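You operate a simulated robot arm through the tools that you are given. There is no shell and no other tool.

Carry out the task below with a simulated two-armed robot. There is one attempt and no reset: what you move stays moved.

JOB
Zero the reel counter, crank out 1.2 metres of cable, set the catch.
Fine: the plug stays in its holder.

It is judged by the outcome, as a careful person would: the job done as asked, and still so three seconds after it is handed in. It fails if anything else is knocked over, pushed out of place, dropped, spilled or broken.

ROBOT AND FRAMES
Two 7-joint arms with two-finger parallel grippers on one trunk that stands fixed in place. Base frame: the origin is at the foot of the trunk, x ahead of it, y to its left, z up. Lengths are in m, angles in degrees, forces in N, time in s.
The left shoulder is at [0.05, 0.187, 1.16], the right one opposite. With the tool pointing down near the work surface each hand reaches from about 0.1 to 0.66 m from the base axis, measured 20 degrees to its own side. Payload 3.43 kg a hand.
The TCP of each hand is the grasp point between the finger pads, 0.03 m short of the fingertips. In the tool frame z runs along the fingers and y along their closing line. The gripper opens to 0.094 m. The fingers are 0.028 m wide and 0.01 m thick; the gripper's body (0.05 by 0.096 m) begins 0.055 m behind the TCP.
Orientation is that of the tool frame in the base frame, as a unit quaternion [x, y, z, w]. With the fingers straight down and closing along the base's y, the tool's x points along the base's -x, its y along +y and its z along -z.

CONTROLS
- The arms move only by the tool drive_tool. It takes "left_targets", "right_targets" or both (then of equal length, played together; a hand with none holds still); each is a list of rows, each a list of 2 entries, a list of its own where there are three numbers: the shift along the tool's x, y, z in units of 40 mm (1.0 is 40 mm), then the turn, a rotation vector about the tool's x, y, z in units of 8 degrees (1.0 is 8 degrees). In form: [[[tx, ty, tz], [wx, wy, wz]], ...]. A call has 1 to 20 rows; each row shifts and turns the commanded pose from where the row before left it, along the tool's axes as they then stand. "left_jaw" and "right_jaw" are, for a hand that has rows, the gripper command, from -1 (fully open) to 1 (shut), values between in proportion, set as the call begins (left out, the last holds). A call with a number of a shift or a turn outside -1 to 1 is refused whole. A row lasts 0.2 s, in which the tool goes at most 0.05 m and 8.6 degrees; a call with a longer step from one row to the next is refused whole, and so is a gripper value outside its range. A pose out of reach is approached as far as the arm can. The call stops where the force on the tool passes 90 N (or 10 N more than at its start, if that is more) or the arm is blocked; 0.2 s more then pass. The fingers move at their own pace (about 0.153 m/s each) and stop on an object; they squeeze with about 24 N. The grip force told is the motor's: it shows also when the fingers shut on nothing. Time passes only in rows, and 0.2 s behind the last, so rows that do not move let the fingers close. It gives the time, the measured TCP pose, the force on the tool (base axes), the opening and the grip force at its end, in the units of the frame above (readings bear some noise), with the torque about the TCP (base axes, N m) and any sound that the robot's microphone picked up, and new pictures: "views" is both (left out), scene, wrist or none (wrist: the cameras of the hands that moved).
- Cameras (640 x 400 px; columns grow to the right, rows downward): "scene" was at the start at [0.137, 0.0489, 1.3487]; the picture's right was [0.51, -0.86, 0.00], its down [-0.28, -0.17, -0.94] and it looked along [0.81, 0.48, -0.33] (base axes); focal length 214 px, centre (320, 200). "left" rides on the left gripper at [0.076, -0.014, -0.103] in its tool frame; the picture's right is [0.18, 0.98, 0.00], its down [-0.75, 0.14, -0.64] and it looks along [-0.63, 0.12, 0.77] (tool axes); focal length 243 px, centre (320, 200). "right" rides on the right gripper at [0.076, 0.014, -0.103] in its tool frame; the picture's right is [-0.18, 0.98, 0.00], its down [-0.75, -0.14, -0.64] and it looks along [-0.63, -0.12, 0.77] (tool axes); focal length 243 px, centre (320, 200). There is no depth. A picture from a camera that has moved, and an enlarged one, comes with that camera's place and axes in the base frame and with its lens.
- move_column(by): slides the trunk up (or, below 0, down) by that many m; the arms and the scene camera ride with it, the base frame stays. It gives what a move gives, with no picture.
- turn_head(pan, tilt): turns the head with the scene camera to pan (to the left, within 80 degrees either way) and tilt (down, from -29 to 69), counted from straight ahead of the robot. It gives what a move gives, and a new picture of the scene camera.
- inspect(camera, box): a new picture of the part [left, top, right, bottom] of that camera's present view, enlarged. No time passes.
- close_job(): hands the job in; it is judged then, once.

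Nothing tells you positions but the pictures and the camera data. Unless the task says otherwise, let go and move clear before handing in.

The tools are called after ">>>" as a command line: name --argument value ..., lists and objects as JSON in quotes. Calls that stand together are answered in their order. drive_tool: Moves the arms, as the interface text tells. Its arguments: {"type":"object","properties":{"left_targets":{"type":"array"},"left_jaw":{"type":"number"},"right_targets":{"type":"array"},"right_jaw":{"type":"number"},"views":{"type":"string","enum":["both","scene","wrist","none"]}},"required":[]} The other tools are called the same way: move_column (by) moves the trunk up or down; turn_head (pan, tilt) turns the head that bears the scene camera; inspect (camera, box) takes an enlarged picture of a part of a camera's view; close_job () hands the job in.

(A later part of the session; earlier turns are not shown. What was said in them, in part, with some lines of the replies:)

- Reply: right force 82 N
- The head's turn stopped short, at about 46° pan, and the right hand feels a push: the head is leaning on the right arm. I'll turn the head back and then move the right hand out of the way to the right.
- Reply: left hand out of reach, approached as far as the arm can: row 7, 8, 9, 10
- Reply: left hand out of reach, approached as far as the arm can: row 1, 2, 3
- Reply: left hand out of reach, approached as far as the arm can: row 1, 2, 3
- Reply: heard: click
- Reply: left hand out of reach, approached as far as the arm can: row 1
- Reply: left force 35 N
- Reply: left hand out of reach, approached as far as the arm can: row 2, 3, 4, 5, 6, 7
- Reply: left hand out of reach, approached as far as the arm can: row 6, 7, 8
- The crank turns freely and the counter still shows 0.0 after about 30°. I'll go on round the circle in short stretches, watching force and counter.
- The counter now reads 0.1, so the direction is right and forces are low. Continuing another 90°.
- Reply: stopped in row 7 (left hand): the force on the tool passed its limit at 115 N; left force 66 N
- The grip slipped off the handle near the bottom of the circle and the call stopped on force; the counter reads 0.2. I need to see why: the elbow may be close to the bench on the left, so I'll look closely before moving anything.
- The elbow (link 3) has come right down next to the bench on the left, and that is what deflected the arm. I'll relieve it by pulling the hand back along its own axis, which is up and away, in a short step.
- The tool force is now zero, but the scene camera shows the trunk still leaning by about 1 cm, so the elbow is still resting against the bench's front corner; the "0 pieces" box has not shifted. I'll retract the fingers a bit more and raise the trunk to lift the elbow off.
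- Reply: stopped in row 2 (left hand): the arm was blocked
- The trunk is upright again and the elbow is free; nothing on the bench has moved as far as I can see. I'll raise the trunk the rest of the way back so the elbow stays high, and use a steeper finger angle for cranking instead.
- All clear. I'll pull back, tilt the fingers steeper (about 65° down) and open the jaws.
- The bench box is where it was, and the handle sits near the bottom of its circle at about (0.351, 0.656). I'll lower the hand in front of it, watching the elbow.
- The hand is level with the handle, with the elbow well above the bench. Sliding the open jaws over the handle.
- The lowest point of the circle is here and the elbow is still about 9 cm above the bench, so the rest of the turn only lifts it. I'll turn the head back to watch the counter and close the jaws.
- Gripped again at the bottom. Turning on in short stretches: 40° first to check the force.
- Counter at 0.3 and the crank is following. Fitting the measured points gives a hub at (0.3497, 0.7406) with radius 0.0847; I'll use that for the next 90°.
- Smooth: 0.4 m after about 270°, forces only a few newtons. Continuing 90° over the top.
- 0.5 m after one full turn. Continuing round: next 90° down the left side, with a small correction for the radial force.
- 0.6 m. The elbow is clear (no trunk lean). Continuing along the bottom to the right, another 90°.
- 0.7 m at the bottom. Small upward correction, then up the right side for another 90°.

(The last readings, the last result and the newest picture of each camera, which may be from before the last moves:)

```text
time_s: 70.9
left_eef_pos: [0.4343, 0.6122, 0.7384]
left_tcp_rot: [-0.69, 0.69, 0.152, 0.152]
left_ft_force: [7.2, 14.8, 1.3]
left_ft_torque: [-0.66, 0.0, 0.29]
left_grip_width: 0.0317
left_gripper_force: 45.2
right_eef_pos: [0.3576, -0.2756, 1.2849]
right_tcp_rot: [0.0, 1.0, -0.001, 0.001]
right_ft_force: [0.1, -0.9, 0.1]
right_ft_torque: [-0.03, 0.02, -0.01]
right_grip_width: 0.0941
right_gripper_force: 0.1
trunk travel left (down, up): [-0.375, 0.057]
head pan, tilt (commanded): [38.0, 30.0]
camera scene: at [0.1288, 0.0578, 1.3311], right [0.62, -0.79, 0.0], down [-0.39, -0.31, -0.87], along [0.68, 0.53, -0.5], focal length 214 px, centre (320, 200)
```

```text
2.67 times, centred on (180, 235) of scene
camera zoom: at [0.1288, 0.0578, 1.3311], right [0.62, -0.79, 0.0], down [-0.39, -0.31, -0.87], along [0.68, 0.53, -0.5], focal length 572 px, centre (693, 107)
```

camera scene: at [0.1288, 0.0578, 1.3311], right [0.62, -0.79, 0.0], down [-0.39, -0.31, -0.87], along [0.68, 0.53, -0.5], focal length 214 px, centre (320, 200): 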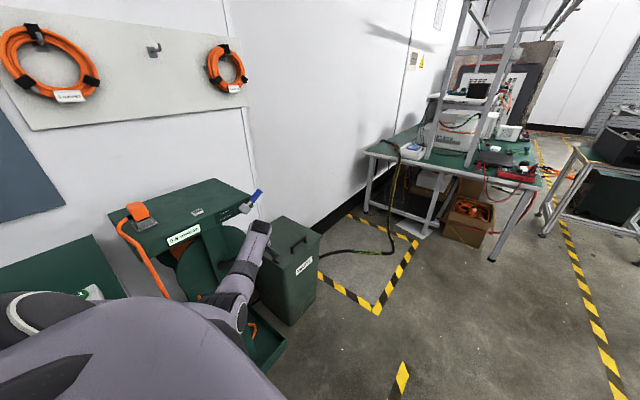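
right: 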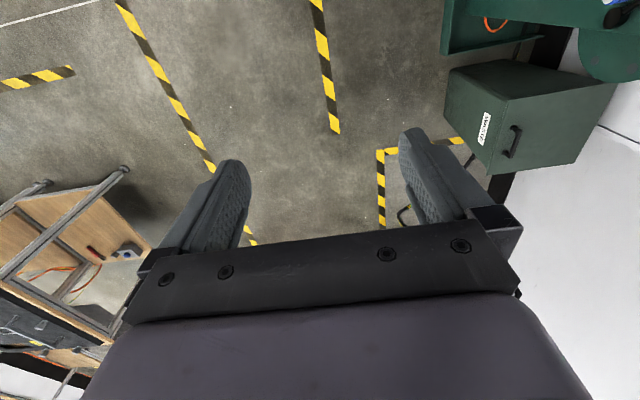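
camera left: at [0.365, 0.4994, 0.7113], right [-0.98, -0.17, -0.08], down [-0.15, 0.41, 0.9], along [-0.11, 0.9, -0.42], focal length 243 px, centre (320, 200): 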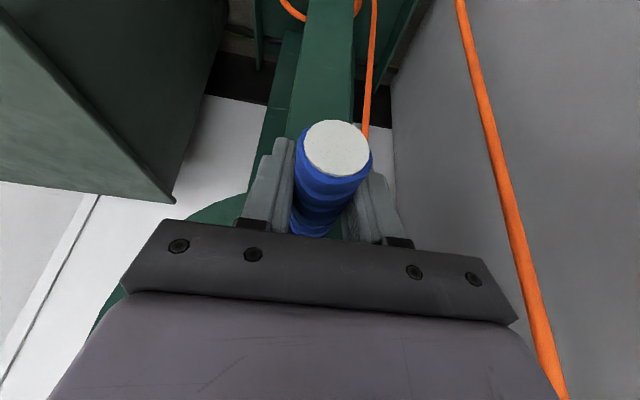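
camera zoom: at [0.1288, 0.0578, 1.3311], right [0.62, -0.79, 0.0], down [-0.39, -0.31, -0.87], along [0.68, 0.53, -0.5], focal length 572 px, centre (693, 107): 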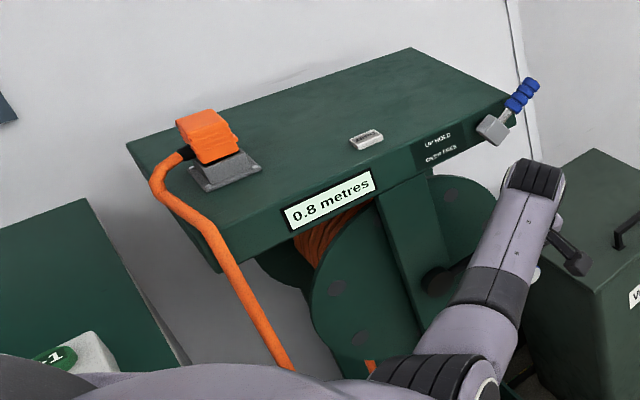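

>>> inspect --camera "scene" --box '[0, 220, 288, 400]'

>>> inspect --camera "left" --box '[0, 0, 640, 400]'

>>> inspect --camera "right" --box '[0, 0, 640, 400]'

```text
2.22 times, centred on (144, 310) of scene
camera zoom: at [0.1288, 0.0578, 1.3311], right [0.62, -0.79, 0.0], down [-0.39, -0.31, -0.87], along [0.68, 0.53, -0.5], focal length 477 px, centre (711, -44)
```

zoom: 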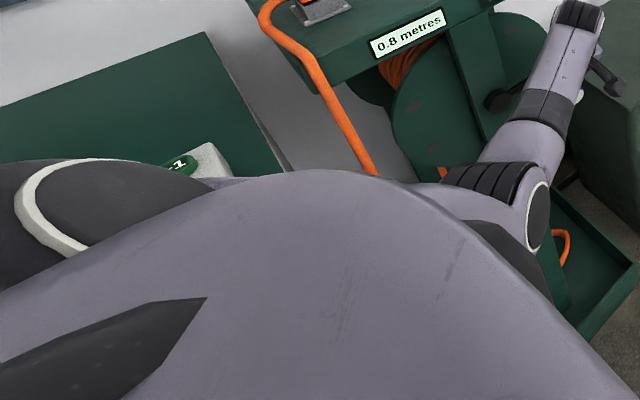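

```text
1.00 times, centred on (320, 200) of left (not enlarged: the box is as wide or as high as the picture)
camera zoom: at [0.449, 0.4998, 0.7983], right [-0.98, -0.17, -0.08], down [-0.14, 0.41, 0.9], along [-0.12, 0.9, -0.43], focal length 243 px, centre (320, 200)
```

zoom: 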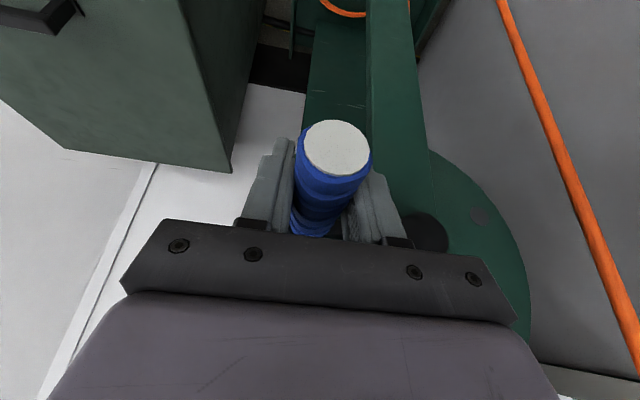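

```text
1.00 times, centred on (320, 200) of right (not enlarged: the box is as wide or as high as the picture)
camera zoom: at [0.2808, -0.2618, 1.3871], right [0.18, 0.98, 0.0], down [0.75, -0.14, 0.64], along [0.63, -0.12, -0.77], focal length 243 px, centre (320, 200)
```

zoom: 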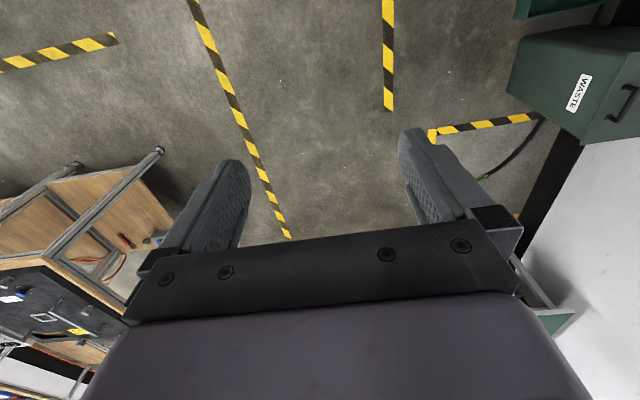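

0.8 m at about 590°. The elbow has swung into the free space in front of the stand, clear of the bench. Continuing another 90° over the top.

>>> drive_tool --left_targets '[[[-0.19, 0.007, -0.318], [0, 0, 0]], [[-0.151, 0.096, -0.324], [0, 0, 0]], [[-0.141, 0.156, -0.304], [0, 0, 0]], [[-0.128, 0.212, -0.274], [0, 0, 0]], [[-0.11, 0.261, -0.237], [0, 0, 0]], [[-0.089, 0.303, -0.192], [0, 0, 0]], [[-0.066, 0.335, -0.142], [0, 0, 0]], [[-0.04, 0.357, -0.087], [0, 0, 0]], [[-0.014, 0.368, -0.029], [0, 0, 0]], [[0, 0, 0], [0, 0, 0]]]' --views "scene"

>>> inspect --camera "scene" --box '[60, 160, 300, 310]'

```text
time_s: 73.1
left_eef_pos: [0.3504, 0.6129, 0.8215]
left_tcp_rot: [-0.69, 0.691, 0.152, 0.152]
left_ft_force: [-0.6, -2.8, -5.2]
left_ft_torque: [0.14, -0.03, 0.32]
left_grip_width: 0.0318
left_gripper_force: 45.0
right_eef_pos: [0.3567, -0.2773, 1.2847]
right_tcp_rot: [0.0, 1.0, 0.001, 0.0]
right_ft_force: [0.1, -1.0, -0.2]
right_ft_torque: [0.0, -0.02, 0.0]
right_grip_width: 0.0939
right_gripper_force: 0.1
trunk travel left (down, up): [-0.375, 0.057]
head pan, tilt (commanded): [38.0, 30.0]
camera scene: at [0.1285, 0.057, 1.3311], right [0.62, -0.79, 0.0], down [-0.39, -0.31, -0.87], along [0.68, 0.53, -0.5], focal length 214 px, centre (320, 200)
```

scene: 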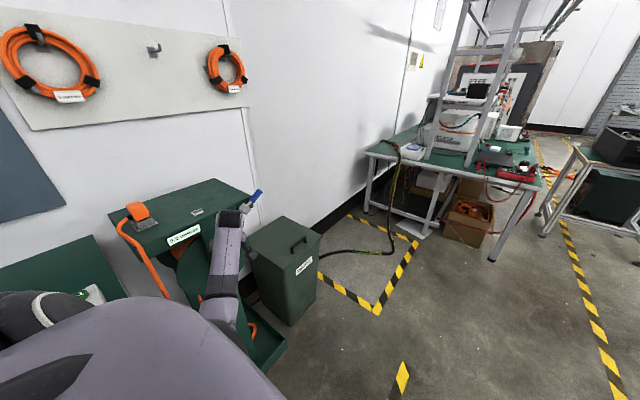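

```text
2.67 times, centred on (180, 235) of scene
camera zoom: at [0.1285, 0.057, 1.3311], right [0.62, -0.79, 0.0], down [-0.39, -0.31, -0.87], along [0.68, 0.53, -0.5], focal length 572 px, centre (693, 107)
```

zoom: 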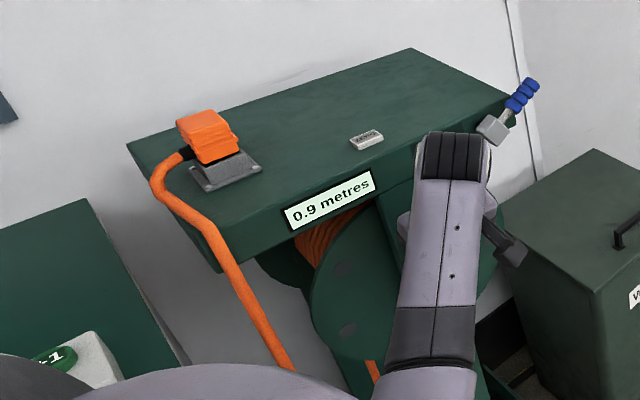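

0.9 m. The readings fit 0.5 m per turn, so 1.2 m should come at about 864°, i.e. with the handle near the bottom (about 274°). Next 90° down to the left.

>>> drive_tool --left_targets '[[[0.014, 0.368, 0.029], [0, 0, 0]], [[0.04, 0.357, 0.087], [0, 0, 0]], [[0.066, 0.335, 0.142], [0, 0, 0]], [[0.089, 0.303, 0.192], [0, 0, 0]], [[0.11, 0.261, 0.237], [0, 0, 0]], [[0.128, 0.212, 0.274], [0, 0, 0]], [[0.141, 0.156, 0.304], [0, 0, 0]], [[0.151, 0.096, 0.324], [0, 0, 0]], [[0.156, 0.032, 0.334], [0, 0, 0]], [[0, 0, 0], [0, 0, 0]]]' --views "scene"

>>> inspect --camera "scene" --box '[60, 160, 300, 310]'

```text
time_s: 75.3
left_eef_pos: [0.2652, 0.612, 0.7358]
left_tcp_rot: [0.691, -0.69, -0.152, -0.151]
left_ft_force: [-8.1, -10.7, -2.4]
left_ft_torque: [0.31, -0.04, 0.26]
left_grip_width: 0.0319
left_gripper_force: 44.7
right_eef_pos: [0.3568, -0.2774, 1.284]
right_tcp_rot: [0.0, 1.0, 0.0, 0.0]
right_ft_force: [0.3, 0.2, -0.9]
right_ft_torque: [-0.01, 0.03, 0.01]
right_grip_width: 0.094
right_gripper_force: 0.0
trunk travel left (down, up): [-0.375, 0.057]
head pan, tilt (commanded): [38.0, 30.0]
camera scene: at [0.1277, 0.056, 1.3313], right [0.62, -0.79, 0.0], down [-0.39, -0.31, -0.87], along [0.68, 0.53, -0.5], focal length 214 px, centre (320, 200)
```

scene: 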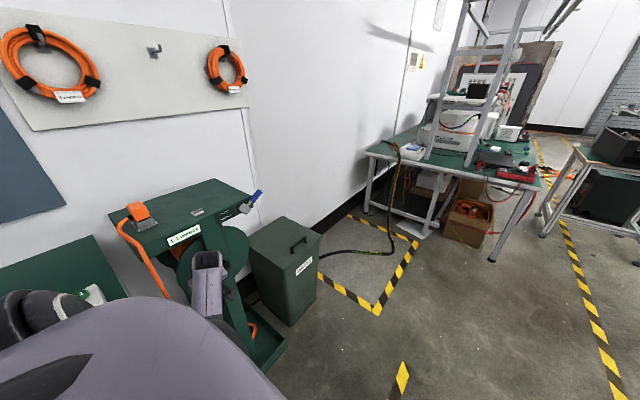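

```text
2.67 times, centred on (180, 235) of scene
camera zoom: at [0.1277, 0.056, 1.3313], right [0.62, -0.79, 0.0], down [-0.39, -0.31, -0.87], along [0.68, 0.53, -0.5], focal length 572 px, centre (693, 107)
```

zoom: 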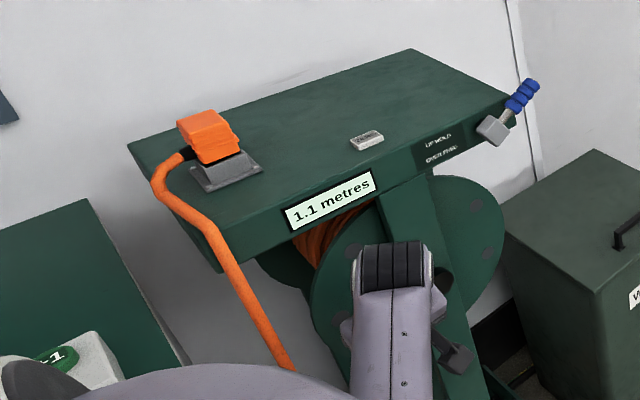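

1.1 m at about 770°. Now slower: 50° more to about 820°, just before the expected switch to 1.2.

>>> drive_tool --left_targets '[[[0.19, -0.007, 0.318], [0, 0, 0]], [[0.151, -0.096, 0.324], [0, 0, 0]], [[0.141, -0.156, 0.304], [0, 0, 0]], [[0.128, -0.212, 0.274], [0, 0, 0]], [[0.11, -0.261, 0.237], [0, 0, 0]], [[0, 0, 0], [0, 0, 0]]]' --views "scene"

>>> inspect --camera "scene" --box '[60, 160, 300, 310]'

```text
time_s: 76.7
left_eef_pos: [0.2961, 0.6116, 0.6688]
left_tcp_rot: [-0.69, 0.69, 0.153, 0.153]
left_ft_force: [-7.2, 13.4, -9.3]
left_ft_torque: [1.26, -0.03, 0.34]
left_grip_width: 0.0315
left_gripper_force: 45.8
right_eef_pos: [0.358, -0.275, 1.2843]
right_tcp_rot: [0.0, 1.0, -0.001, 0.0]
right_ft_force: [0.1, 1.0, -0.1]
right_ft_torque: [-0.01, 0.01, -0.01]
right_grip_width: 0.094
right_gripper_force: 0.1
trunk travel left (down, up): [-0.375, 0.057]
head pan, tilt (commanded): [38.0, 30.0]
camera scene: at [0.1283, 0.0583, 1.331], right [0.62, -0.79, 0.0], down [-0.39, -0.31, -0.87], along [0.68, 0.53, -0.5], focal length 214 px, centre (320, 200)
```

scene: 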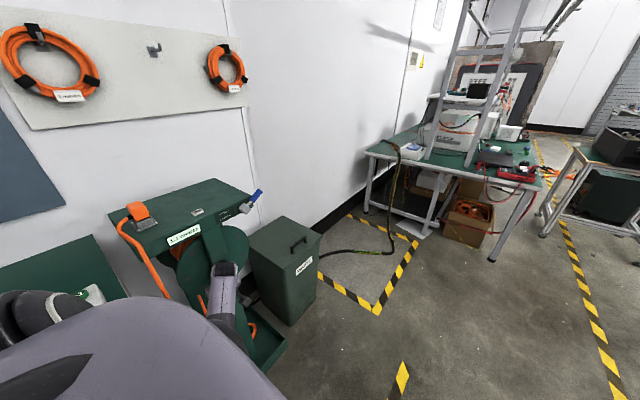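

```text
2.67 times, centred on (180, 235) of scene
camera zoom: at [0.1283, 0.0583, 1.331], right [0.62, -0.79, 0.0], down [-0.39, -0.31, -0.87], along [0.68, 0.53, -0.5], focal length 572 px, centre (693, 107)
```

zoom: 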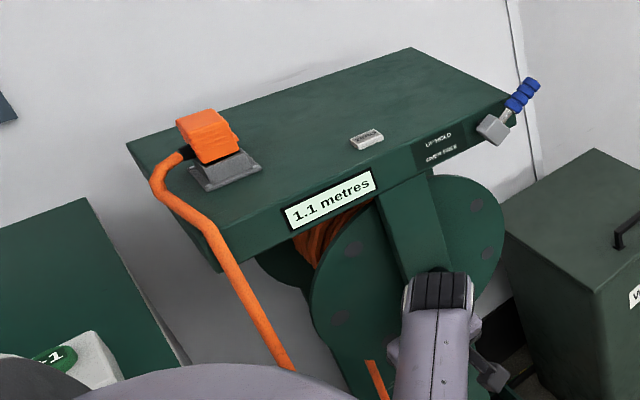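

>>> drive_tool --left_targets '[[[0.06, -0.12, 0.125], [0, 0, 0]], [[0, 0, 0], [0, 0, 0]]]' --views "none"

>>> inspect --camera "scene" --box '[140, 200, 240, 262]'

```text
time_s: 77.3
left_eef_pos: [0.3019, 0.613, 0.6667]
left_tcp_rot: [-0.69, 0.691, 0.151, 0.154]
left_ft_force: [-0.7, 13.1, -4.7]
left_ft_torque: [0.1, 0.0, 0.5]
left_grip_width: 0.0315
left_gripper_force: 44.8
right_eef_pos: [0.3567, -0.2741, 1.2849]
right_tcp_rot: [0.0, 1.0, -0.001, 0.0]
right_ft_force: [0.2, -0.6, 0.4]
right_ft_torque: [-0.01, 0.0, -0.03]
right_grip_width: 0.0941
right_gripper_force: 0.1
trunk travel left (down, up): [-0.375, 0.057]
head pan, tilt (commanded): [38.0, 30.0]
```

```text
6.40 times, centred on (190, 231) of scene
camera zoom: at [0.1284, 0.058, 1.3312], right [0.62, -0.79, 0.0], down [-0.39, -0.31, -0.87], along [0.68, 0.53, -0.5], focal length 1373 px, centre (1152, 2)
```

zoom: 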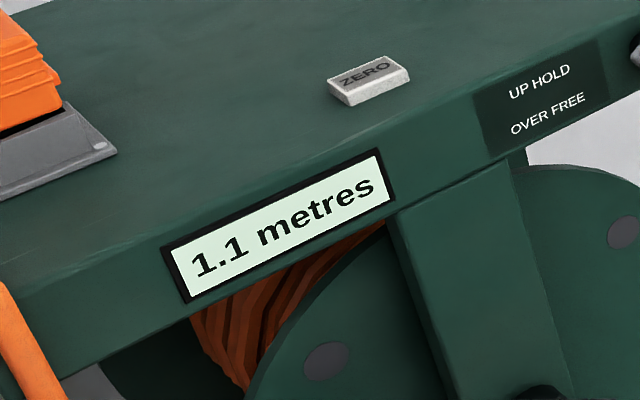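

>>> drive_tool --left_targets '[[[0.042, -0.156, 0.09], [0, 0, 0]], [[0, 0, 0], [0, 0, 0]]]' --views "none"

>>> inspect --camera "scene" --box '[140, 200, 240, 262]'

```text
time_s: 77.9
left_eef_pos: [0.3082, 0.612, 0.6631]
left_tcp_rot: [-0.69, 0.69, 0.152, 0.155]
left_ft_force: [0.9, 12.6, 0.5]
left_ft_torque: [-0.1, 0.0, 0.46]
left_grip_width: 0.0317
left_gripper_force: 45.1
right_eef_pos: [0.3572, -0.2756, 1.2842]
right_tcp_rot: [-0.001, 1.0, -0.001, 0.0]
right_ft_force: [-0.6, 0.3, 0.1]
right_ft_torque: [0.01, 0.01, -0.05]
right_grip_width: 0.0937
right_gripper_force: 0.0
trunk travel left (down, up): [-0.375, 0.057]
head pan, tilt (commanded): [38.0, 30.0]
```

```text
6.40 times, centred on (190, 231) of scene
camera zoom: at [0.1283, 0.0575, 1.3312], right [0.62, -0.79, 0.0], down [-0.39, -0.31, -0.87], along [0.68, 0.53, -0.5], focal length 1373 px, centre (1152, 2)
```

zoom: 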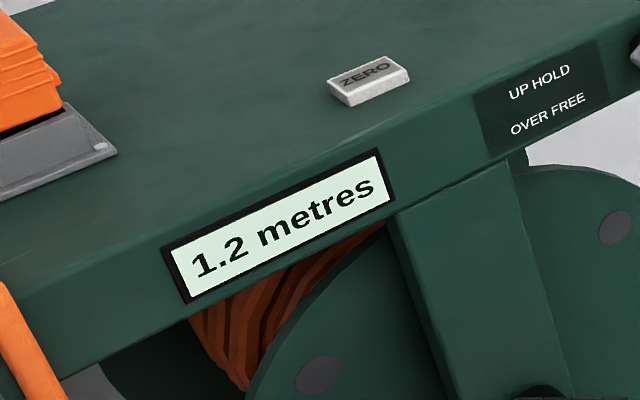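

The display switched to 1.2 at about 828°, exactly as predicted, so 1.20 m is about 34° further on, at the bottom. Turning that last bit.

>>> drive_tool --left_targets '[[[0.043, -0.335, 0.153], [0, 0, 0]], [[0.04, -0.357, 0.087], [0, 0, 0]], [[0.014, -0.368, 0.029], [0, 0, 0]], [[-0.002, -0.148, -0.005], [0, 0, 0]], [[0, 0, 0], [0, 0, 0]]]' --views "both"

>>> inspect --camera "scene" --box '[60, 160, 300, 310]'

```text
time_s: 79.1
left_eef_pos: [0.3534, 0.611, 0.6517]
left_tcp_rot: [-0.69, 0.691, 0.151, 0.153]
left_ft_force: [-0.8, 0.4, 6.9]
left_ft_torque: [-0.03, -0.04, 0.37]
left_grip_width: 0.0315
left_gripper_force: 45.0
right_eef_pos: [0.3565, -0.2771, 1.2849]
right_tcp_rot: [0.0, 1.0, 0.001, 0.0]
right_ft_force: [0.7, 0.0, -0.5]
right_ft_torque: [0.02, 0.01, 0.03]
right_grip_width: 0.094
right_gripper_force: 0.0
trunk travel left (down, up): [-0.375, 0.057]
head pan, tilt (commanded): [38.0, 30.0]
camera scene: at [0.1277, 0.0559, 1.3314], right [0.62, -0.79, 0.0], down [-0.39, -0.31, -0.87], along [0.68, 0.53, -0.5], focal length 214 px, centre (320, 200)
camera left: at [0.3694, 0.4997, 0.7125], right [-0.98, -0.17, -0.08], down [-0.14, 0.41, 0.9], along [-0.12, 0.9, -0.43], focal length 243 px, centre (320, 200)
```

scene: 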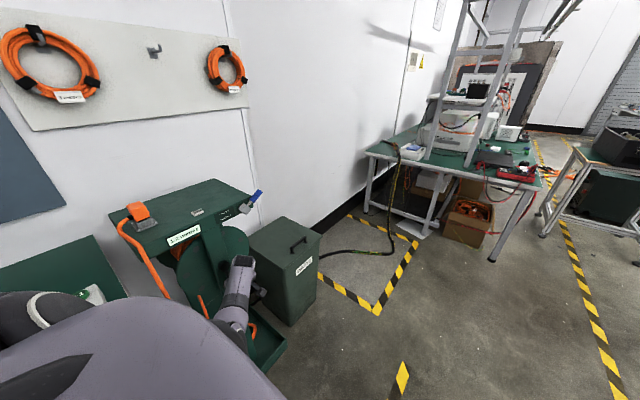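
left: 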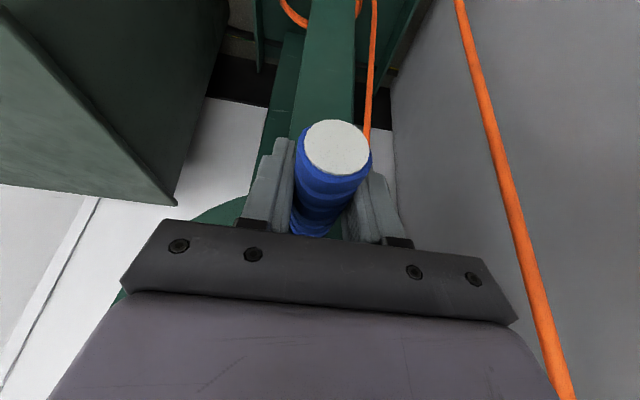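

```text
2.67 times, centred on (180, 235) of scene
camera zoom: at [0.1277, 0.0559, 1.3314], right [0.62, -0.79, 0.0], down [-0.39, -0.31, -0.87], along [0.68, 0.53, -0.5], focal length 572 px, centre (693, 107)
```

zoom: 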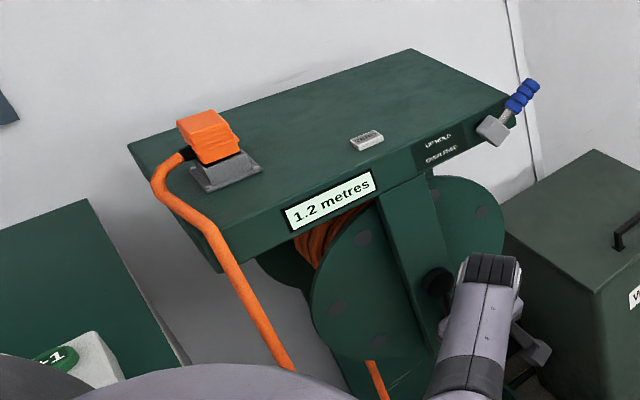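

The crank sits at about 862° with the counter at 1.2. I'll let go and draw the hand straight back up along its own axis.

>>> drive_tool --left_targets '[[[0, 0, 0], [0, 0, 0]], [[0, 0, 0], [0, 0, 0]], [[0, 0, 0], [0, 0, 0]], [[0, 0, -0.5], [0, 0, 0]], [[0, 0, -0.8], [0, 0, 0]], [[0, 0, -0.8], [0, 0, 0]], [[0, 0, -0.6], [0, 0, 0]], [[0, 0, 0], [0, 0, 0]]]' --left_jaw -1 --views "both"

>>> inspect --camera "scene" --box '[60, 160, 300, 310]'

```text
time_s: 80.9
left_eef_pos: [0.3553, 0.5676, 0.7475]
left_tcp_rot: [-0.689, 0.692, 0.152, 0.153]
left_ft_force: [0.0, -0.1, -0.3]
left_ft_torque: [0.0, 0.02, -0.02]
left_grip_width: 0.0941
left_gripper_force: 0.1
right_eef_pos: [0.357, -0.2765, 1.2841]
right_tcp_rot: [0.0, 1.0, 0.0, 0.0]
right_ft_force: [0.1, 0.8, 0.6]
right_ft_torque: [0.01, 0.01, -0.05]
right_grip_width: 0.0941
right_gripper_force: 0.0
trunk travel left (down, up): [-0.375, 0.057]
head pan, tilt (commanded): [38.0, 30.0]
camera scene: at [0.1283, 0.0567, 1.3312], right [0.62, -0.79, 0.0], down [-0.39, -0.31, -0.87], along [0.68, 0.53, -0.5], focal length 214 px, centre (320, 200)
camera left: at [0.3695, 0.4549, 0.809], right [-0.98, -0.17, -0.08], down [-0.14, 0.41, 0.9], along [-0.12, 0.9, -0.43], focal length 243 px, centre (320, 200)
```

scene: 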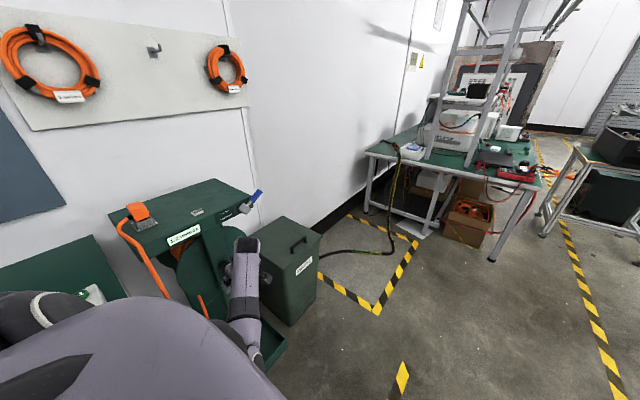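
left: 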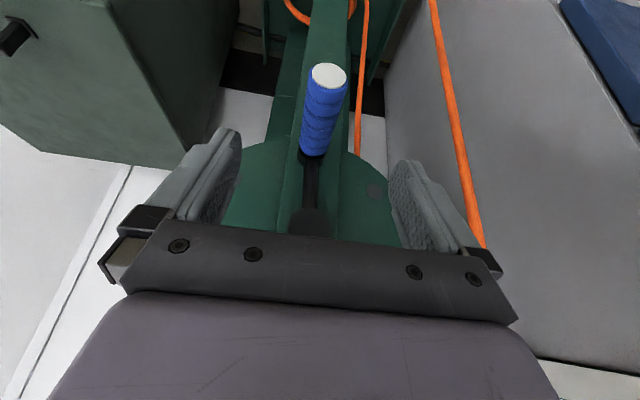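

```text
2.67 times, centred on (180, 235) of scene
camera zoom: at [0.1283, 0.0567, 1.3312], right [0.62, -0.79, 0.0], down [-0.39, -0.31, -0.87], along [0.68, 0.53, -0.5], focal length 572 px, centre (693, 107)
```

zoom: 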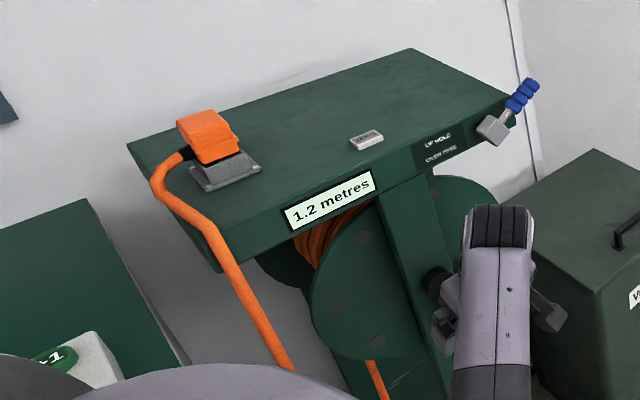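

Released cleanly: the handle hangs at the bottom and the counter shows 1.2. Now for the catch: I'll shut the jaws, lift the hand clear and set the fingers to 45° down for lifting the lever back up from its right side.

>>> drive_tool --left_targets '[[[-0.088, -0.208, -0.878], [0, 0, 0]], [[-0.088, -0.208, -0.878], [0, 0, 0]], [[-0.088, -0.208, -0.878], [0, 0, 0]], [[-0.088, -0.208, -0.878], [0, 0, 0]], [[-0.088, -0.208, -0.878], [0, 0, 0]], [[-0.088, -0.208, -0.878], [0, 0, 0]], [[0, 0, 0], [0, -0.833, 0]], [[0, 0, 0], [0, -0.833, 0]], [[0, 0, 0], [0, -0.833, 0]], [[0, 0, 0], [0, 0, 0]]]' --left_jaw 1 --views "both"

```text
time_s: 83.1
left_eef_pos: [0.4049, 0.496, 0.9488]
left_tcp_rot: [-0.653, 0.654, 0.27, 0.272]
left_ft_force: [0.4, 0.4, 0.1]
left_ft_torque: [0.01, 0.02, 0.0]
left_grip_width: 0.0001
left_gripper_force: 24.0
right_eef_pos: [0.3571, -0.2756, 1.2838]
right_tcp_rot: [0.0, 1.0, 0.0, 0.0]
right_ft_force: [0.8, -0.3, 0.4]
right_ft_torque: [-0.02, -0.02, -0.02]
right_grip_width: 0.094
right_gripper_force: 0.1
trunk travel left (down, up): [-0.375, 0.057]
head pan, tilt (commanded): [38.0, 30.0]
camera scene: at [0.1283, 0.0567, 1.3312], right [0.62, -0.79, 0.0], down [-0.39, -0.31, -0.87], along [0.68, 0.53, -0.5], focal length 214 px, centre (320, 200)
camera left: at [0.4187, 0.3707, 0.9675], right [-0.98, -0.13, -0.13], down [-0.14, 0.08, 0.99], along [-0.12, 0.99, -0.1], focal length 243 px, centre (320, 200)
```

scene: 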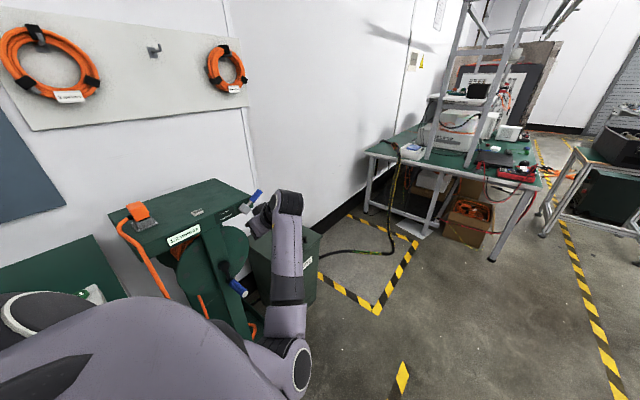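
left: 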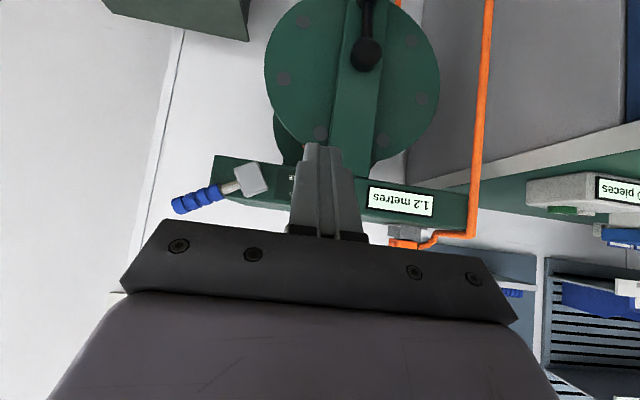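

The counter holds at 1.2 and the lever leans about 64° to the right, tip near (0.534, 0.648, 0.964). I'll bring the shut fingers to in front of and below the lever's free end.

>>> drive_tool --left_targets '[[[-0.088, -0.8, 0.478], [0, 0, 0]], [[-0.088, -0.8, 0.478], [0, 0, 0]], [[-0.088, -0.8, 0.478], [0, 0, 0]], [[-0.088, -0.8, 0.478], [0, 0, 0]], [[0, 0, 0], [0, 0, 0]]]' --views "both"

```text
time_s: 84.3
left_eef_pos: [0.533, 0.5625, 0.9059]
left_tcp_rot: [0.654, -0.653, -0.269, -0.271]
left_ft_force: [0.6, 0.0, 0.0]
left_ft_torque: [0.07, 0.0, -0.04]
left_grip_width: 0.0001
left_gripper_force: 23.6
right_eef_pos: [0.3577, -0.2771, 1.2834]
right_tcp_rot: [0.0, 1.0, -0.001, 0.001]
right_ft_force: [-0.3, 0.1, -0.2]
right_ft_torque: [-0.02, 0.01, 0.03]
right_grip_width: 0.0941
right_gripper_force: 0.1
trunk travel left (down, up): [-0.375, 0.057]
head pan, tilt (commanded): [38.0, 30.0]
camera scene: at [0.1282, 0.0566, 1.3312], right [0.62, -0.79, 0.0], down [-0.39, -0.31, -0.87], along [0.68, 0.53, -0.5], focal length 214 px, centre (320, 200)
camera left: at [0.5464, 0.4373, 0.9251], right [-0.98, -0.13, -0.13], down [-0.14, 0.08, 0.99], along [-0.12, 0.99, -0.1], focal length 243 px, centre (320, 200)
```

scene: 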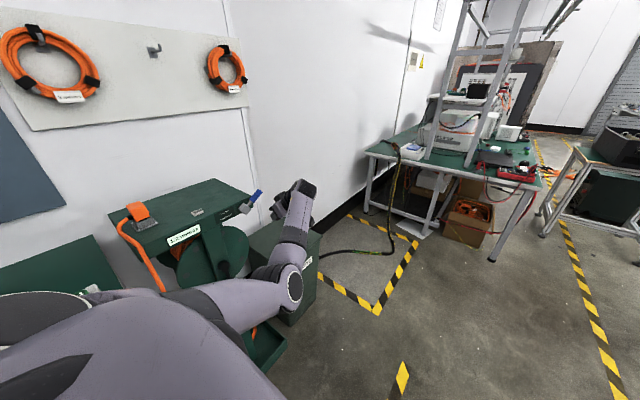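
left: 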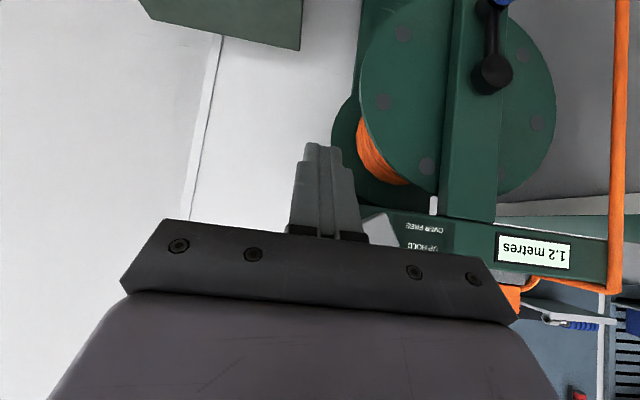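

>>> drive_tool --left_targets '[[[-0.474, 0.092, 0.403], [0, 0, 0]], [[-0.474, 0.092, 0.403], [0, 0, 0]], [[-0.474, 0.092, 0.403], [0, 0, 0]], [[0, 0, 0], [0, 0, 0]]]' --views "both"

>>> inspect --camera "scene" --box '[200, 150, 360, 250]'

>>> inspect --camera "left" --box '[240, 100, 480, 250]'

```text
time_s: 85.3
left_eef_pos: [0.5233, 0.6353, 0.9125]
left_tcp_rot: [-0.653, 0.654, 0.269, 0.27]
left_ft_force: [-0.2, 0.3, 0.6]
left_ft_torque: [0.02, -0.03, 0.01]
left_grip_width: 0.0
left_gripper_force: 24.0
right_eef_pos: [0.3573, -0.2766, 1.2834]
right_tcp_rot: [0.001, 1.0, 0.0, 0.0]
right_ft_force: [-0.3, 0.2, -0.3]
right_ft_torque: [-0.04, -0.02, 0.0]
right_grip_width: 0.0942
right_gripper_force: 0.1
trunk travel left (down, up): [-0.375, 0.057]
head pan, tilt (commanded): [38.0, 30.0]
camera scene: at [0.1283, 0.0566, 1.3312], right [0.62, -0.79, 0.0], down [-0.39, -0.31, -0.87], along [0.68, 0.53, -0.5], focal length 214 px, centre (320, 200)
camera left: at [0.5373, 0.5092, 0.9302], right [-0.98, -0.13, -0.13], down [-0.14, 0.08, 0.99], along [-0.12, 0.99, -0.1], focal length 243 px, centre (320, 200)
```

scene: 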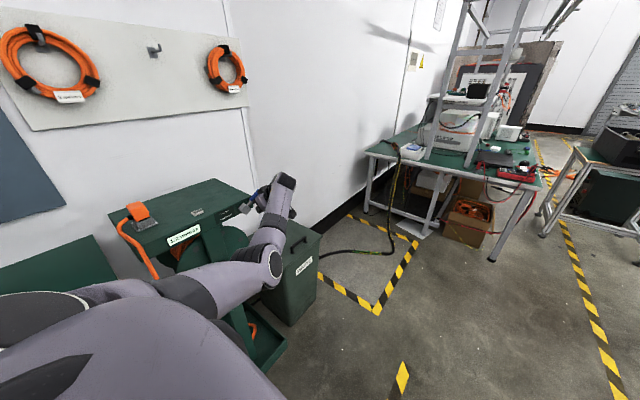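
left: 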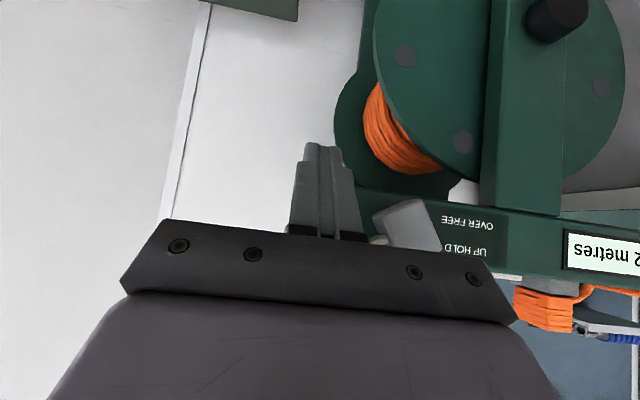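

```text
4.00 times, centred on (280, 200) of scene
camera zoom: at [0.1283, 0.0566, 1.3312], right [0.62, -0.79, 0.0], down [-0.39, -0.31, -0.87], along [0.68, 0.53, -0.5], focal length 858 px, centre (480, 200)
```

zoom: 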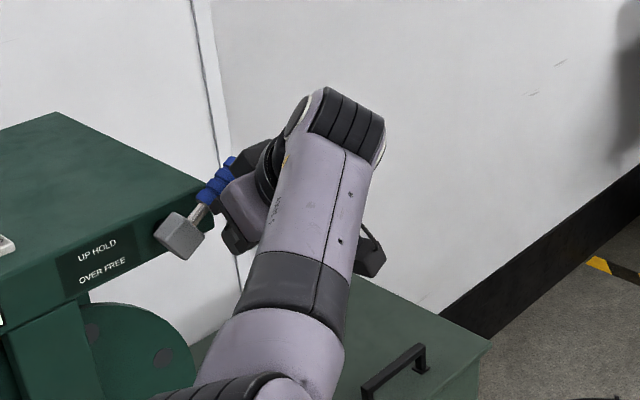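

```text
2.67 times, centred on (360, 175) of left
camera zoom: at [0.5373, 0.5092, 0.9302], right [-0.98, -0.13, -0.13], down [-0.14, 0.08, 0.99], along [-0.12, 0.99, -0.1], focal length 647 px, centre (213, 267)
```

zoom: 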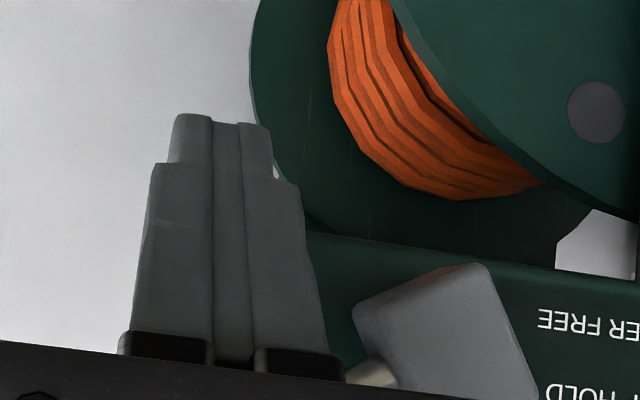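

The fingers are under the lever's free end. I'll lift and follow the lever's arc in small steps.

>>> drive_tool --left_targets '[[[-0.309, -0.075, -0.309], [0, 0, 0]], [[-0.292, 0, -0.292], [0, 0, 0]], [[0, 0, 0], [0, 0, 0]]]' --views "wrist"

>>> inspect --camera "scene" --box '[200, 150, 360, 250]'

```text
time_s: 86.1
left_eef_pos: [0.524, 0.6343, 0.9441]
left_tcp_rot: [-0.653, 0.654, 0.269, 0.27]
left_ft_force: [-1.1, -3.8, -3.2]
left_ft_torque: [0.01, -0.04, 0.07]
left_grip_width: 0.0
left_gripper_force: 23.9
right_eef_pos: [0.3565, -0.2764, 1.2848]
right_tcp_rot: [0.0, 1.0, 0.0, 0.0]
right_ft_force: [-0.2, -0.2, 0.4]
right_ft_torque: [0.01, -0.03, -0.01]
right_grip_width: 0.0941
right_gripper_force: 0.0
trunk travel left (down, up): [-0.375, 0.057]
head pan, tilt (commanded): [38.0, 30.0]
camera left: at [0.5394, 0.5073, 0.9627], right [-0.98, -0.13, -0.13], down [-0.14, 0.08, 0.99], along [-0.12, 0.99, -0.1], focal length 243 px, centre (320, 200)
```

left: 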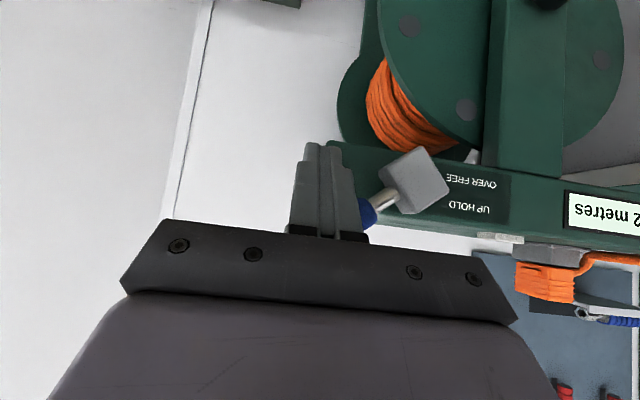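

```text
4.00 times, centred on (280, 200) of scene
camera zoom: at [0.1284, 0.0565, 1.3312], right [0.62, -0.79, 0.0], down [-0.39, -0.31, -0.87], along [0.68, 0.53, -0.5], focal length 858 px, centre (480, 200)
```

zoom: 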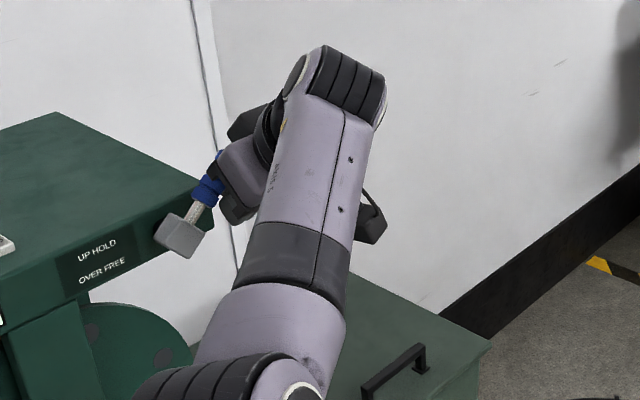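

>>> drive_tool --left_targets '[[[-0.315, 0.163, -0.315], [0, 0, 0]], [[-0.276, 0.325, -0.276], [0, 0, 0]], [[0, 0, 0], [0, 0, 0]]]' --views "wrist"

>>> inspect --camera "scene" --box '[200, 150, 360, 250]'

```text
time_s: 86.9
left_eef_pos: [0.5054, 0.6343, 0.9793]
left_tcp_rot: [0.654, -0.653, -0.27, -0.271]
left_ft_force: [0.2, -1.1, 0.2]
left_ft_torque: [0.0, 0.01, -0.04]
left_grip_width: 0.0001
left_gripper_force: 23.9
right_eef_pos: [0.3568, -0.2771, 1.2854]
right_tcp_rot: [0.0, 1.0, 0.0, -0.001]
right_ft_force: [-0.2, 0.3, 0.1]
right_ft_torque: [0.0, 0.02, -0.01]
right_grip_width: 0.0937
right_gripper_force: 0.0
trunk travel left (down, up): [-0.375, 0.057]
head pan, tilt (commanded): [38.0, 30.0]
camera left: at [0.5195, 0.5089, 0.9973], right [-0.98, -0.13, -0.13], down [-0.14, 0.08, 0.99], along [-0.12, 0.99, -0.1], focal length 243 px, centre (320, 200)
```

left: 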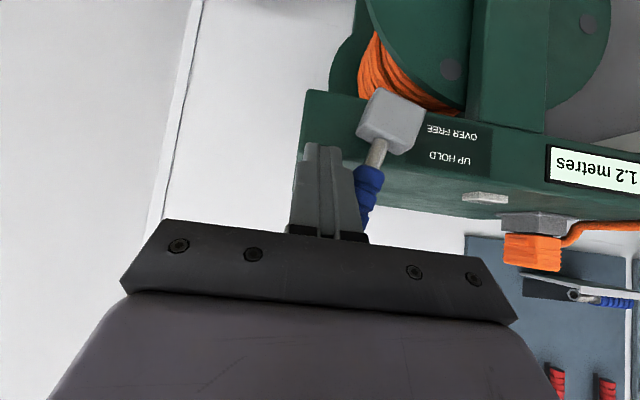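

```text
4.00 times, centred on (280, 200) of scene
camera zoom: at [0.1283, 0.0567, 1.3312], right [0.62, -0.79, 0.0], down [-0.39, -0.31, -0.87], along [0.68, 0.53, -0.5], focal length 858 px, centre (480, 200)
```

zoom: 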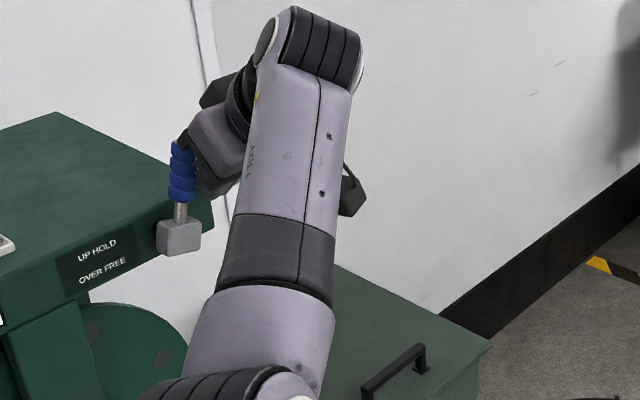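

>>> drive_tool --left_targets '[[[-0.136, 0.283, -0.136], [0, 0, 0]], [[-0.094, 0.25, -0.094], [0, 0, 0]], [[0, 0, 0], [0, 0, 0]]]' --views "wrist"

>>> inspect --camera "scene" --box '[200, 150, 360, 250]'

```text
time_s: 87.7
left_eef_pos: [0.4866, 0.6333, 0.9902]
left_tcp_rot: [-0.651, 0.656, 0.268, 0.271]
left_ft_force: [19.8, 1.0, -1.3]
left_ft_torque: [-0.01, 0.22, -0.25]
left_grip_width: 0.0
left_gripper_force: 23.8
right_eef_pos: [0.3601, -0.2768, 1.2824]
right_tcp_rot: [0.0, 1.0, 0.0, -0.001]
right_ft_force: [-0.4, 0.4, 0.0]
right_ft_torque: [0.0, 0.04, -0.02]
right_grip_width: 0.0938
right_gripper_force: 0.1
trunk travel left (down, up): [-0.375, 0.057]
head pan, tilt (commanded): [38.0, 30.0]
camera left: at [0.4994, 0.5076, 1.0081], right [-0.98, -0.12, -0.13], down [-0.14, 0.08, 0.99], along [-0.11, 0.99, -0.1], focal length 243 px, centre (320, 200)
```

left: 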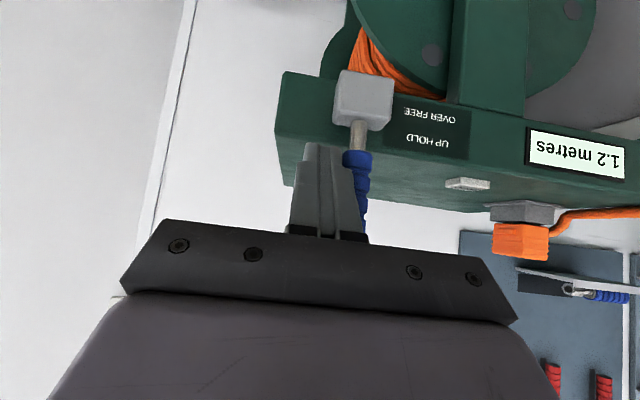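

```text
4.00 times, centred on (280, 200) of scene
camera zoom: at [0.1308, 0.057, 1.3309], right [0.62, -0.79, 0.0], down [-0.4, -0.31, -0.86], along [0.68, 0.53, -0.5], focal length 858 px, centre (480, 200)
```

zoom: 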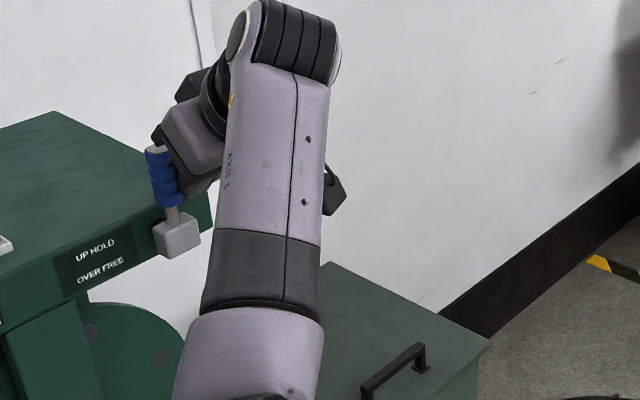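

The lever has met its upright stop (20 N push). I'll back the fingers off to the right and retract, then check the catch and counter.

>>> drive_tool --left_targets '[[[0, -0.3, 0], [0, 0, 0]], [[0, -0.5, 0], [0, 0, 0]], [[0, 0, -0.8], [0, 0, 0]], [[0, 0, -0.8], [0, 0, 0]], [[0, 0, -0.8], [0, 0, 0]], [[0, 0, -0.8], [0, 0, 0]], [[0, 0, 0], [0, 0, 0]]]' --views "both"

>>> inspect --camera "scene" --box '[100, 150, 300, 275]'

>>> inspect --camera "left" --box '[240, 0, 640, 250]'

```text
time_s: 89.3
left_eef_pos: [0.5165, 0.5435, 1.0813]
left_tcp_rot: [-0.653, 0.654, 0.27, 0.27]
left_ft_force: [0.3, -0.6, -0.6]
left_ft_torque: [0.0, 0.0, 0.01]
left_grip_width: 0.0
left_gripper_force: 24.3
right_eef_pos: [0.3568, -0.2776, 1.2851]
right_tcp_rot: [0.0, 1.0, 0.0, 0.0]
right_ft_force: [0.8, -0.1, -0.4]
right_ft_torque: [0.0, 0.03, 0.01]
right_grip_width: 0.0939
right_gripper_force: 0.0
trunk travel left (down, up): [-0.375, 0.057]
head pan, tilt (commanded): [38.0, 30.0]
camera scene: at [0.1283, 0.0568, 1.3312], right [0.62, -0.79, 0.0], down [-0.39, -0.31, -0.87], along [0.68, 0.53, -0.5], focal length 214 px, centre (320, 200)
camera left: at [0.5302, 0.4183, 1.1001], right [-0.98, -0.13, -0.13], down [-0.14, 0.08, 0.99], along [-0.12, 0.99, -0.1], focal length 243 px, centre (320, 200)
```

scene: 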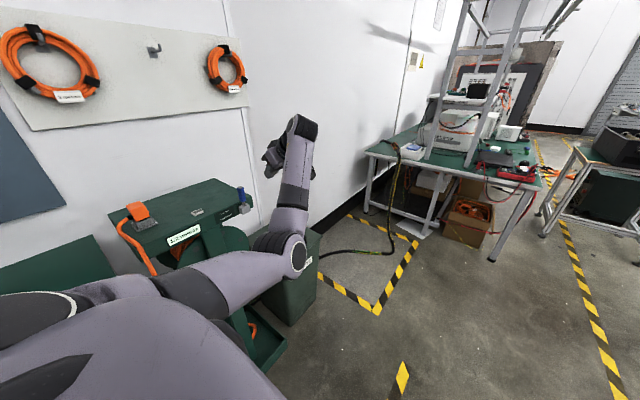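
left: 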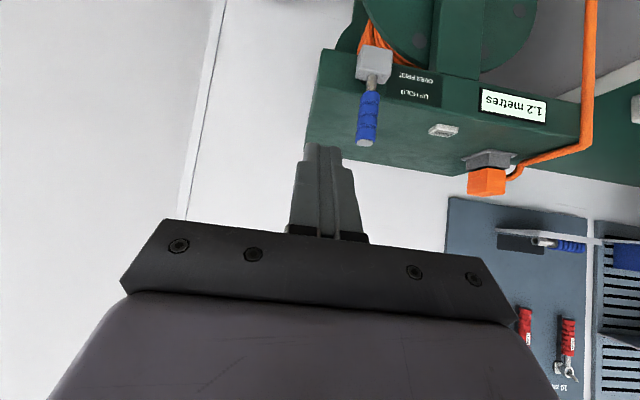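

```text
3.20 times, centred on (200, 212) of scene
camera zoom: at [0.1283, 0.0568, 1.3312], right [0.62, -0.79, 0.0], down [-0.39, -0.31, -0.87], along [0.68, 0.53, -0.5], focal length 686 px, centre (704, 160)
```

zoom: 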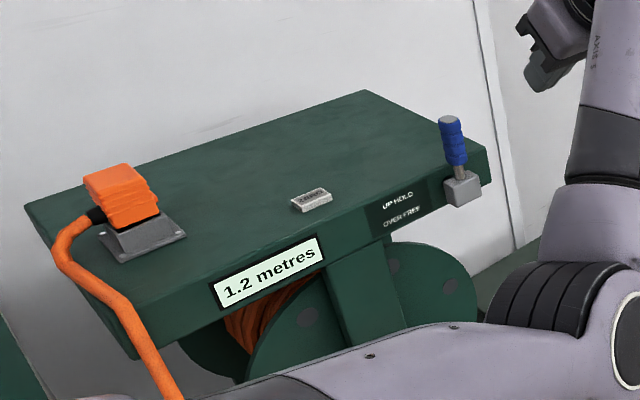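

```text
1.60 times, centred on (440, 125) of left
camera zoom: at [0.5302, 0.4183, 1.1001], right [-0.98, -0.13, -0.13], down [-0.14, 0.08, 0.99], along [-0.12, 0.99, -0.1], focal length 388 px, centre (128, 320)
```

zoom: 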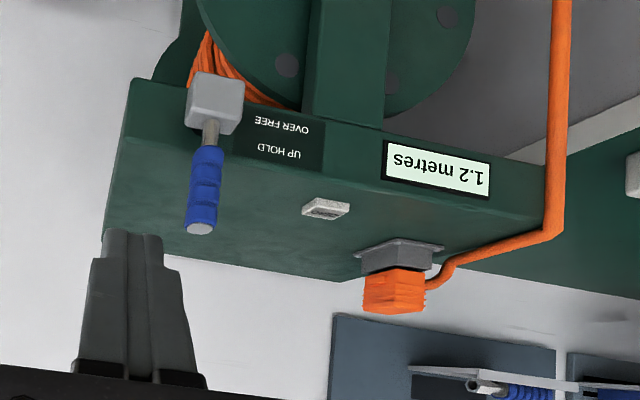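

The catch stands upright at HOLD, the counter reads 1.2 metres and the plug is in its holder. I'll draw the hand further back from the stand and take a last look.

>>> drive_tool --left_targets '[[[0.22, 0.5, -0.66], [0, 0, 0]], [[0.22, 0.5, -0.66], [0, 0, 0]], [[0.22, 0.5, -0.66], [0, 0, 0]], [[0.22, 0.5, -0.66], [0, 0, 0]], [[0, 0, 0], [0, 0, 0]]]' --views "both"

>>> inspect --camera "left" --box '[240, 0, 640, 250]'

>>> inspect --camera "scene" --box '[100, 150, 300, 275]'

```text
time_s: 90.5
left_eef_pos: [0.4359, 0.4458, 1.1321]
left_tcp_rot: [-0.653, 0.654, 0.269, 0.27]
left_ft_force: [0.1, 0.3, -0.3]
left_ft_torque: [0.03, -0.02, 0.01]
left_grip_width: 0.0
left_gripper_force: 24.1
right_eef_pos: [0.3554, -0.2759, 1.2847]
right_tcp_rot: [0.0, 1.0, 0.0, -0.001]
right_ft_force: [-0.7, 0.3, -0.3]
right_ft_torque: [0.0, -0.02, -0.01]
right_grip_width: 0.0939
right_gripper_force: 0.0
trunk travel left (down, up): [-0.375, 0.057]
head pan, tilt (commanded): [38.0, 30.0]
camera scene: at [0.1283, 0.0569, 1.3312], right [0.62, -0.79, 0.0], down [-0.39, -0.31, -0.87], along [0.68, 0.53, -0.5], focal length 214 px, centre (320, 200)
camera left: at [0.4503, 0.3195, 1.1503], right [-0.98, -0.13, -0.13], down [-0.14, 0.08, 0.99], along [-0.12, 0.99, -0.1], focal length 243 px, centre (320, 200)
```

scene: 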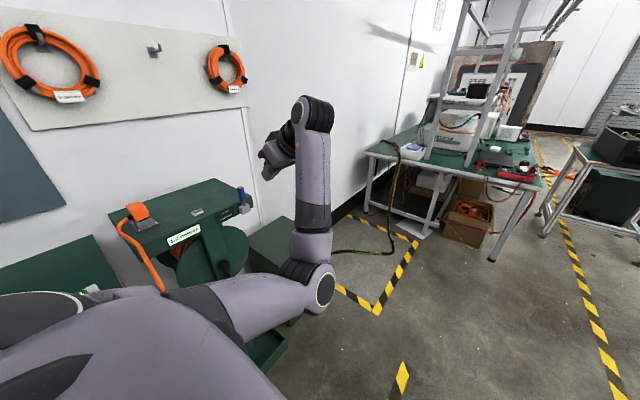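
left: 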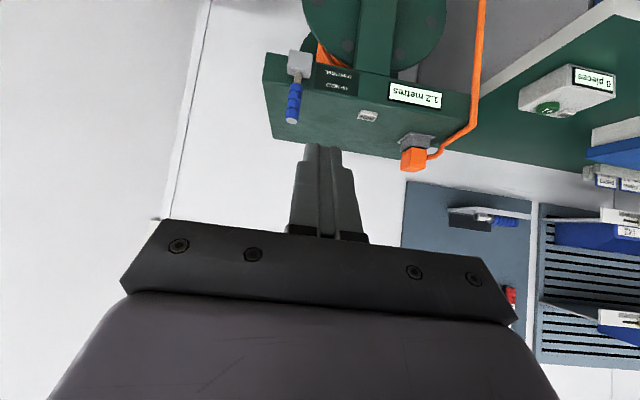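

```text
1.60 times, centred on (440, 125) of left
camera zoom: at [0.4503, 0.3195, 1.1503], right [-0.98, -0.13, -0.13], down [-0.14, 0.08, 0.99], along [-0.12, 0.99, -0.1], focal length 388 px, centre (128, 320)
```

zoom: 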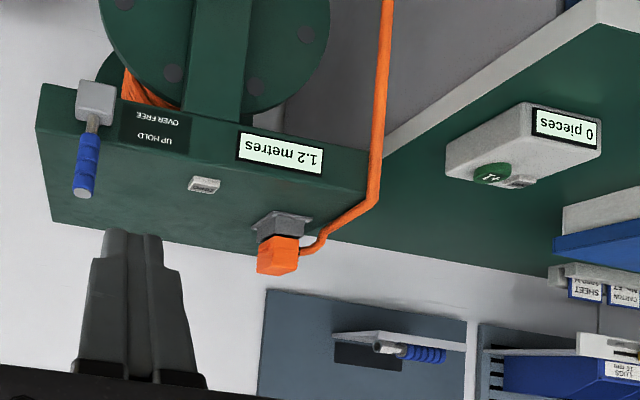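

```text
3.20 times, centred on (200, 212) of scene
camera zoom: at [0.1283, 0.0569, 1.3312], right [0.62, -0.79, 0.0], down [-0.39, -0.31, -0.87], along [0.68, 0.53, -0.5], focal length 686 px, centre (704, 160)
```

zoom: 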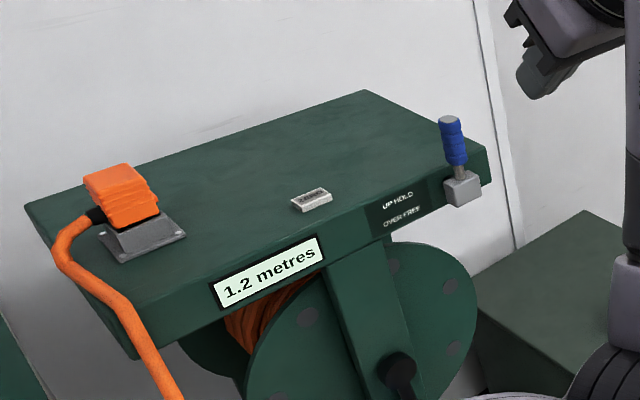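

The counter was zeroed and now reads 1.2 metres, the catch stands UP at HOLD, and the plug is still in its holder. The box on the next bench still reads 0 and has not moved, and both hands are clear, so I'm handing the job in.

>>> close_job

```text
The job is handed in.
```

The job is done and handed in. I zeroed the counter, cranked out 1.2 m of cable and set the catch back up to HOLD. In the last pictures the counter reads 1.2 metres, the lever stands upright and the plug is still in its holder.

- **Elbow contact:** Partway through cranking, the left elbow pressed against what looked like the front corner of the neighbouring bench. My grip slipped off the crank and the move stopped on the force limit. I backed off, changed the arm's posture and carried on. The bench and its "0 pieces" box look unmoved, and the box still reads 0.
- **Head contact:** Early on, the turning head briefly leaned on the right arm. I turned it back straight away, and it touched nothing else.
- **Cable length:** The counter shows only tenths. The readings fit 0.5 m per turn, and I stopped at about 2.4 turns, so the length should be within a centimetre or so of 1.2 m.
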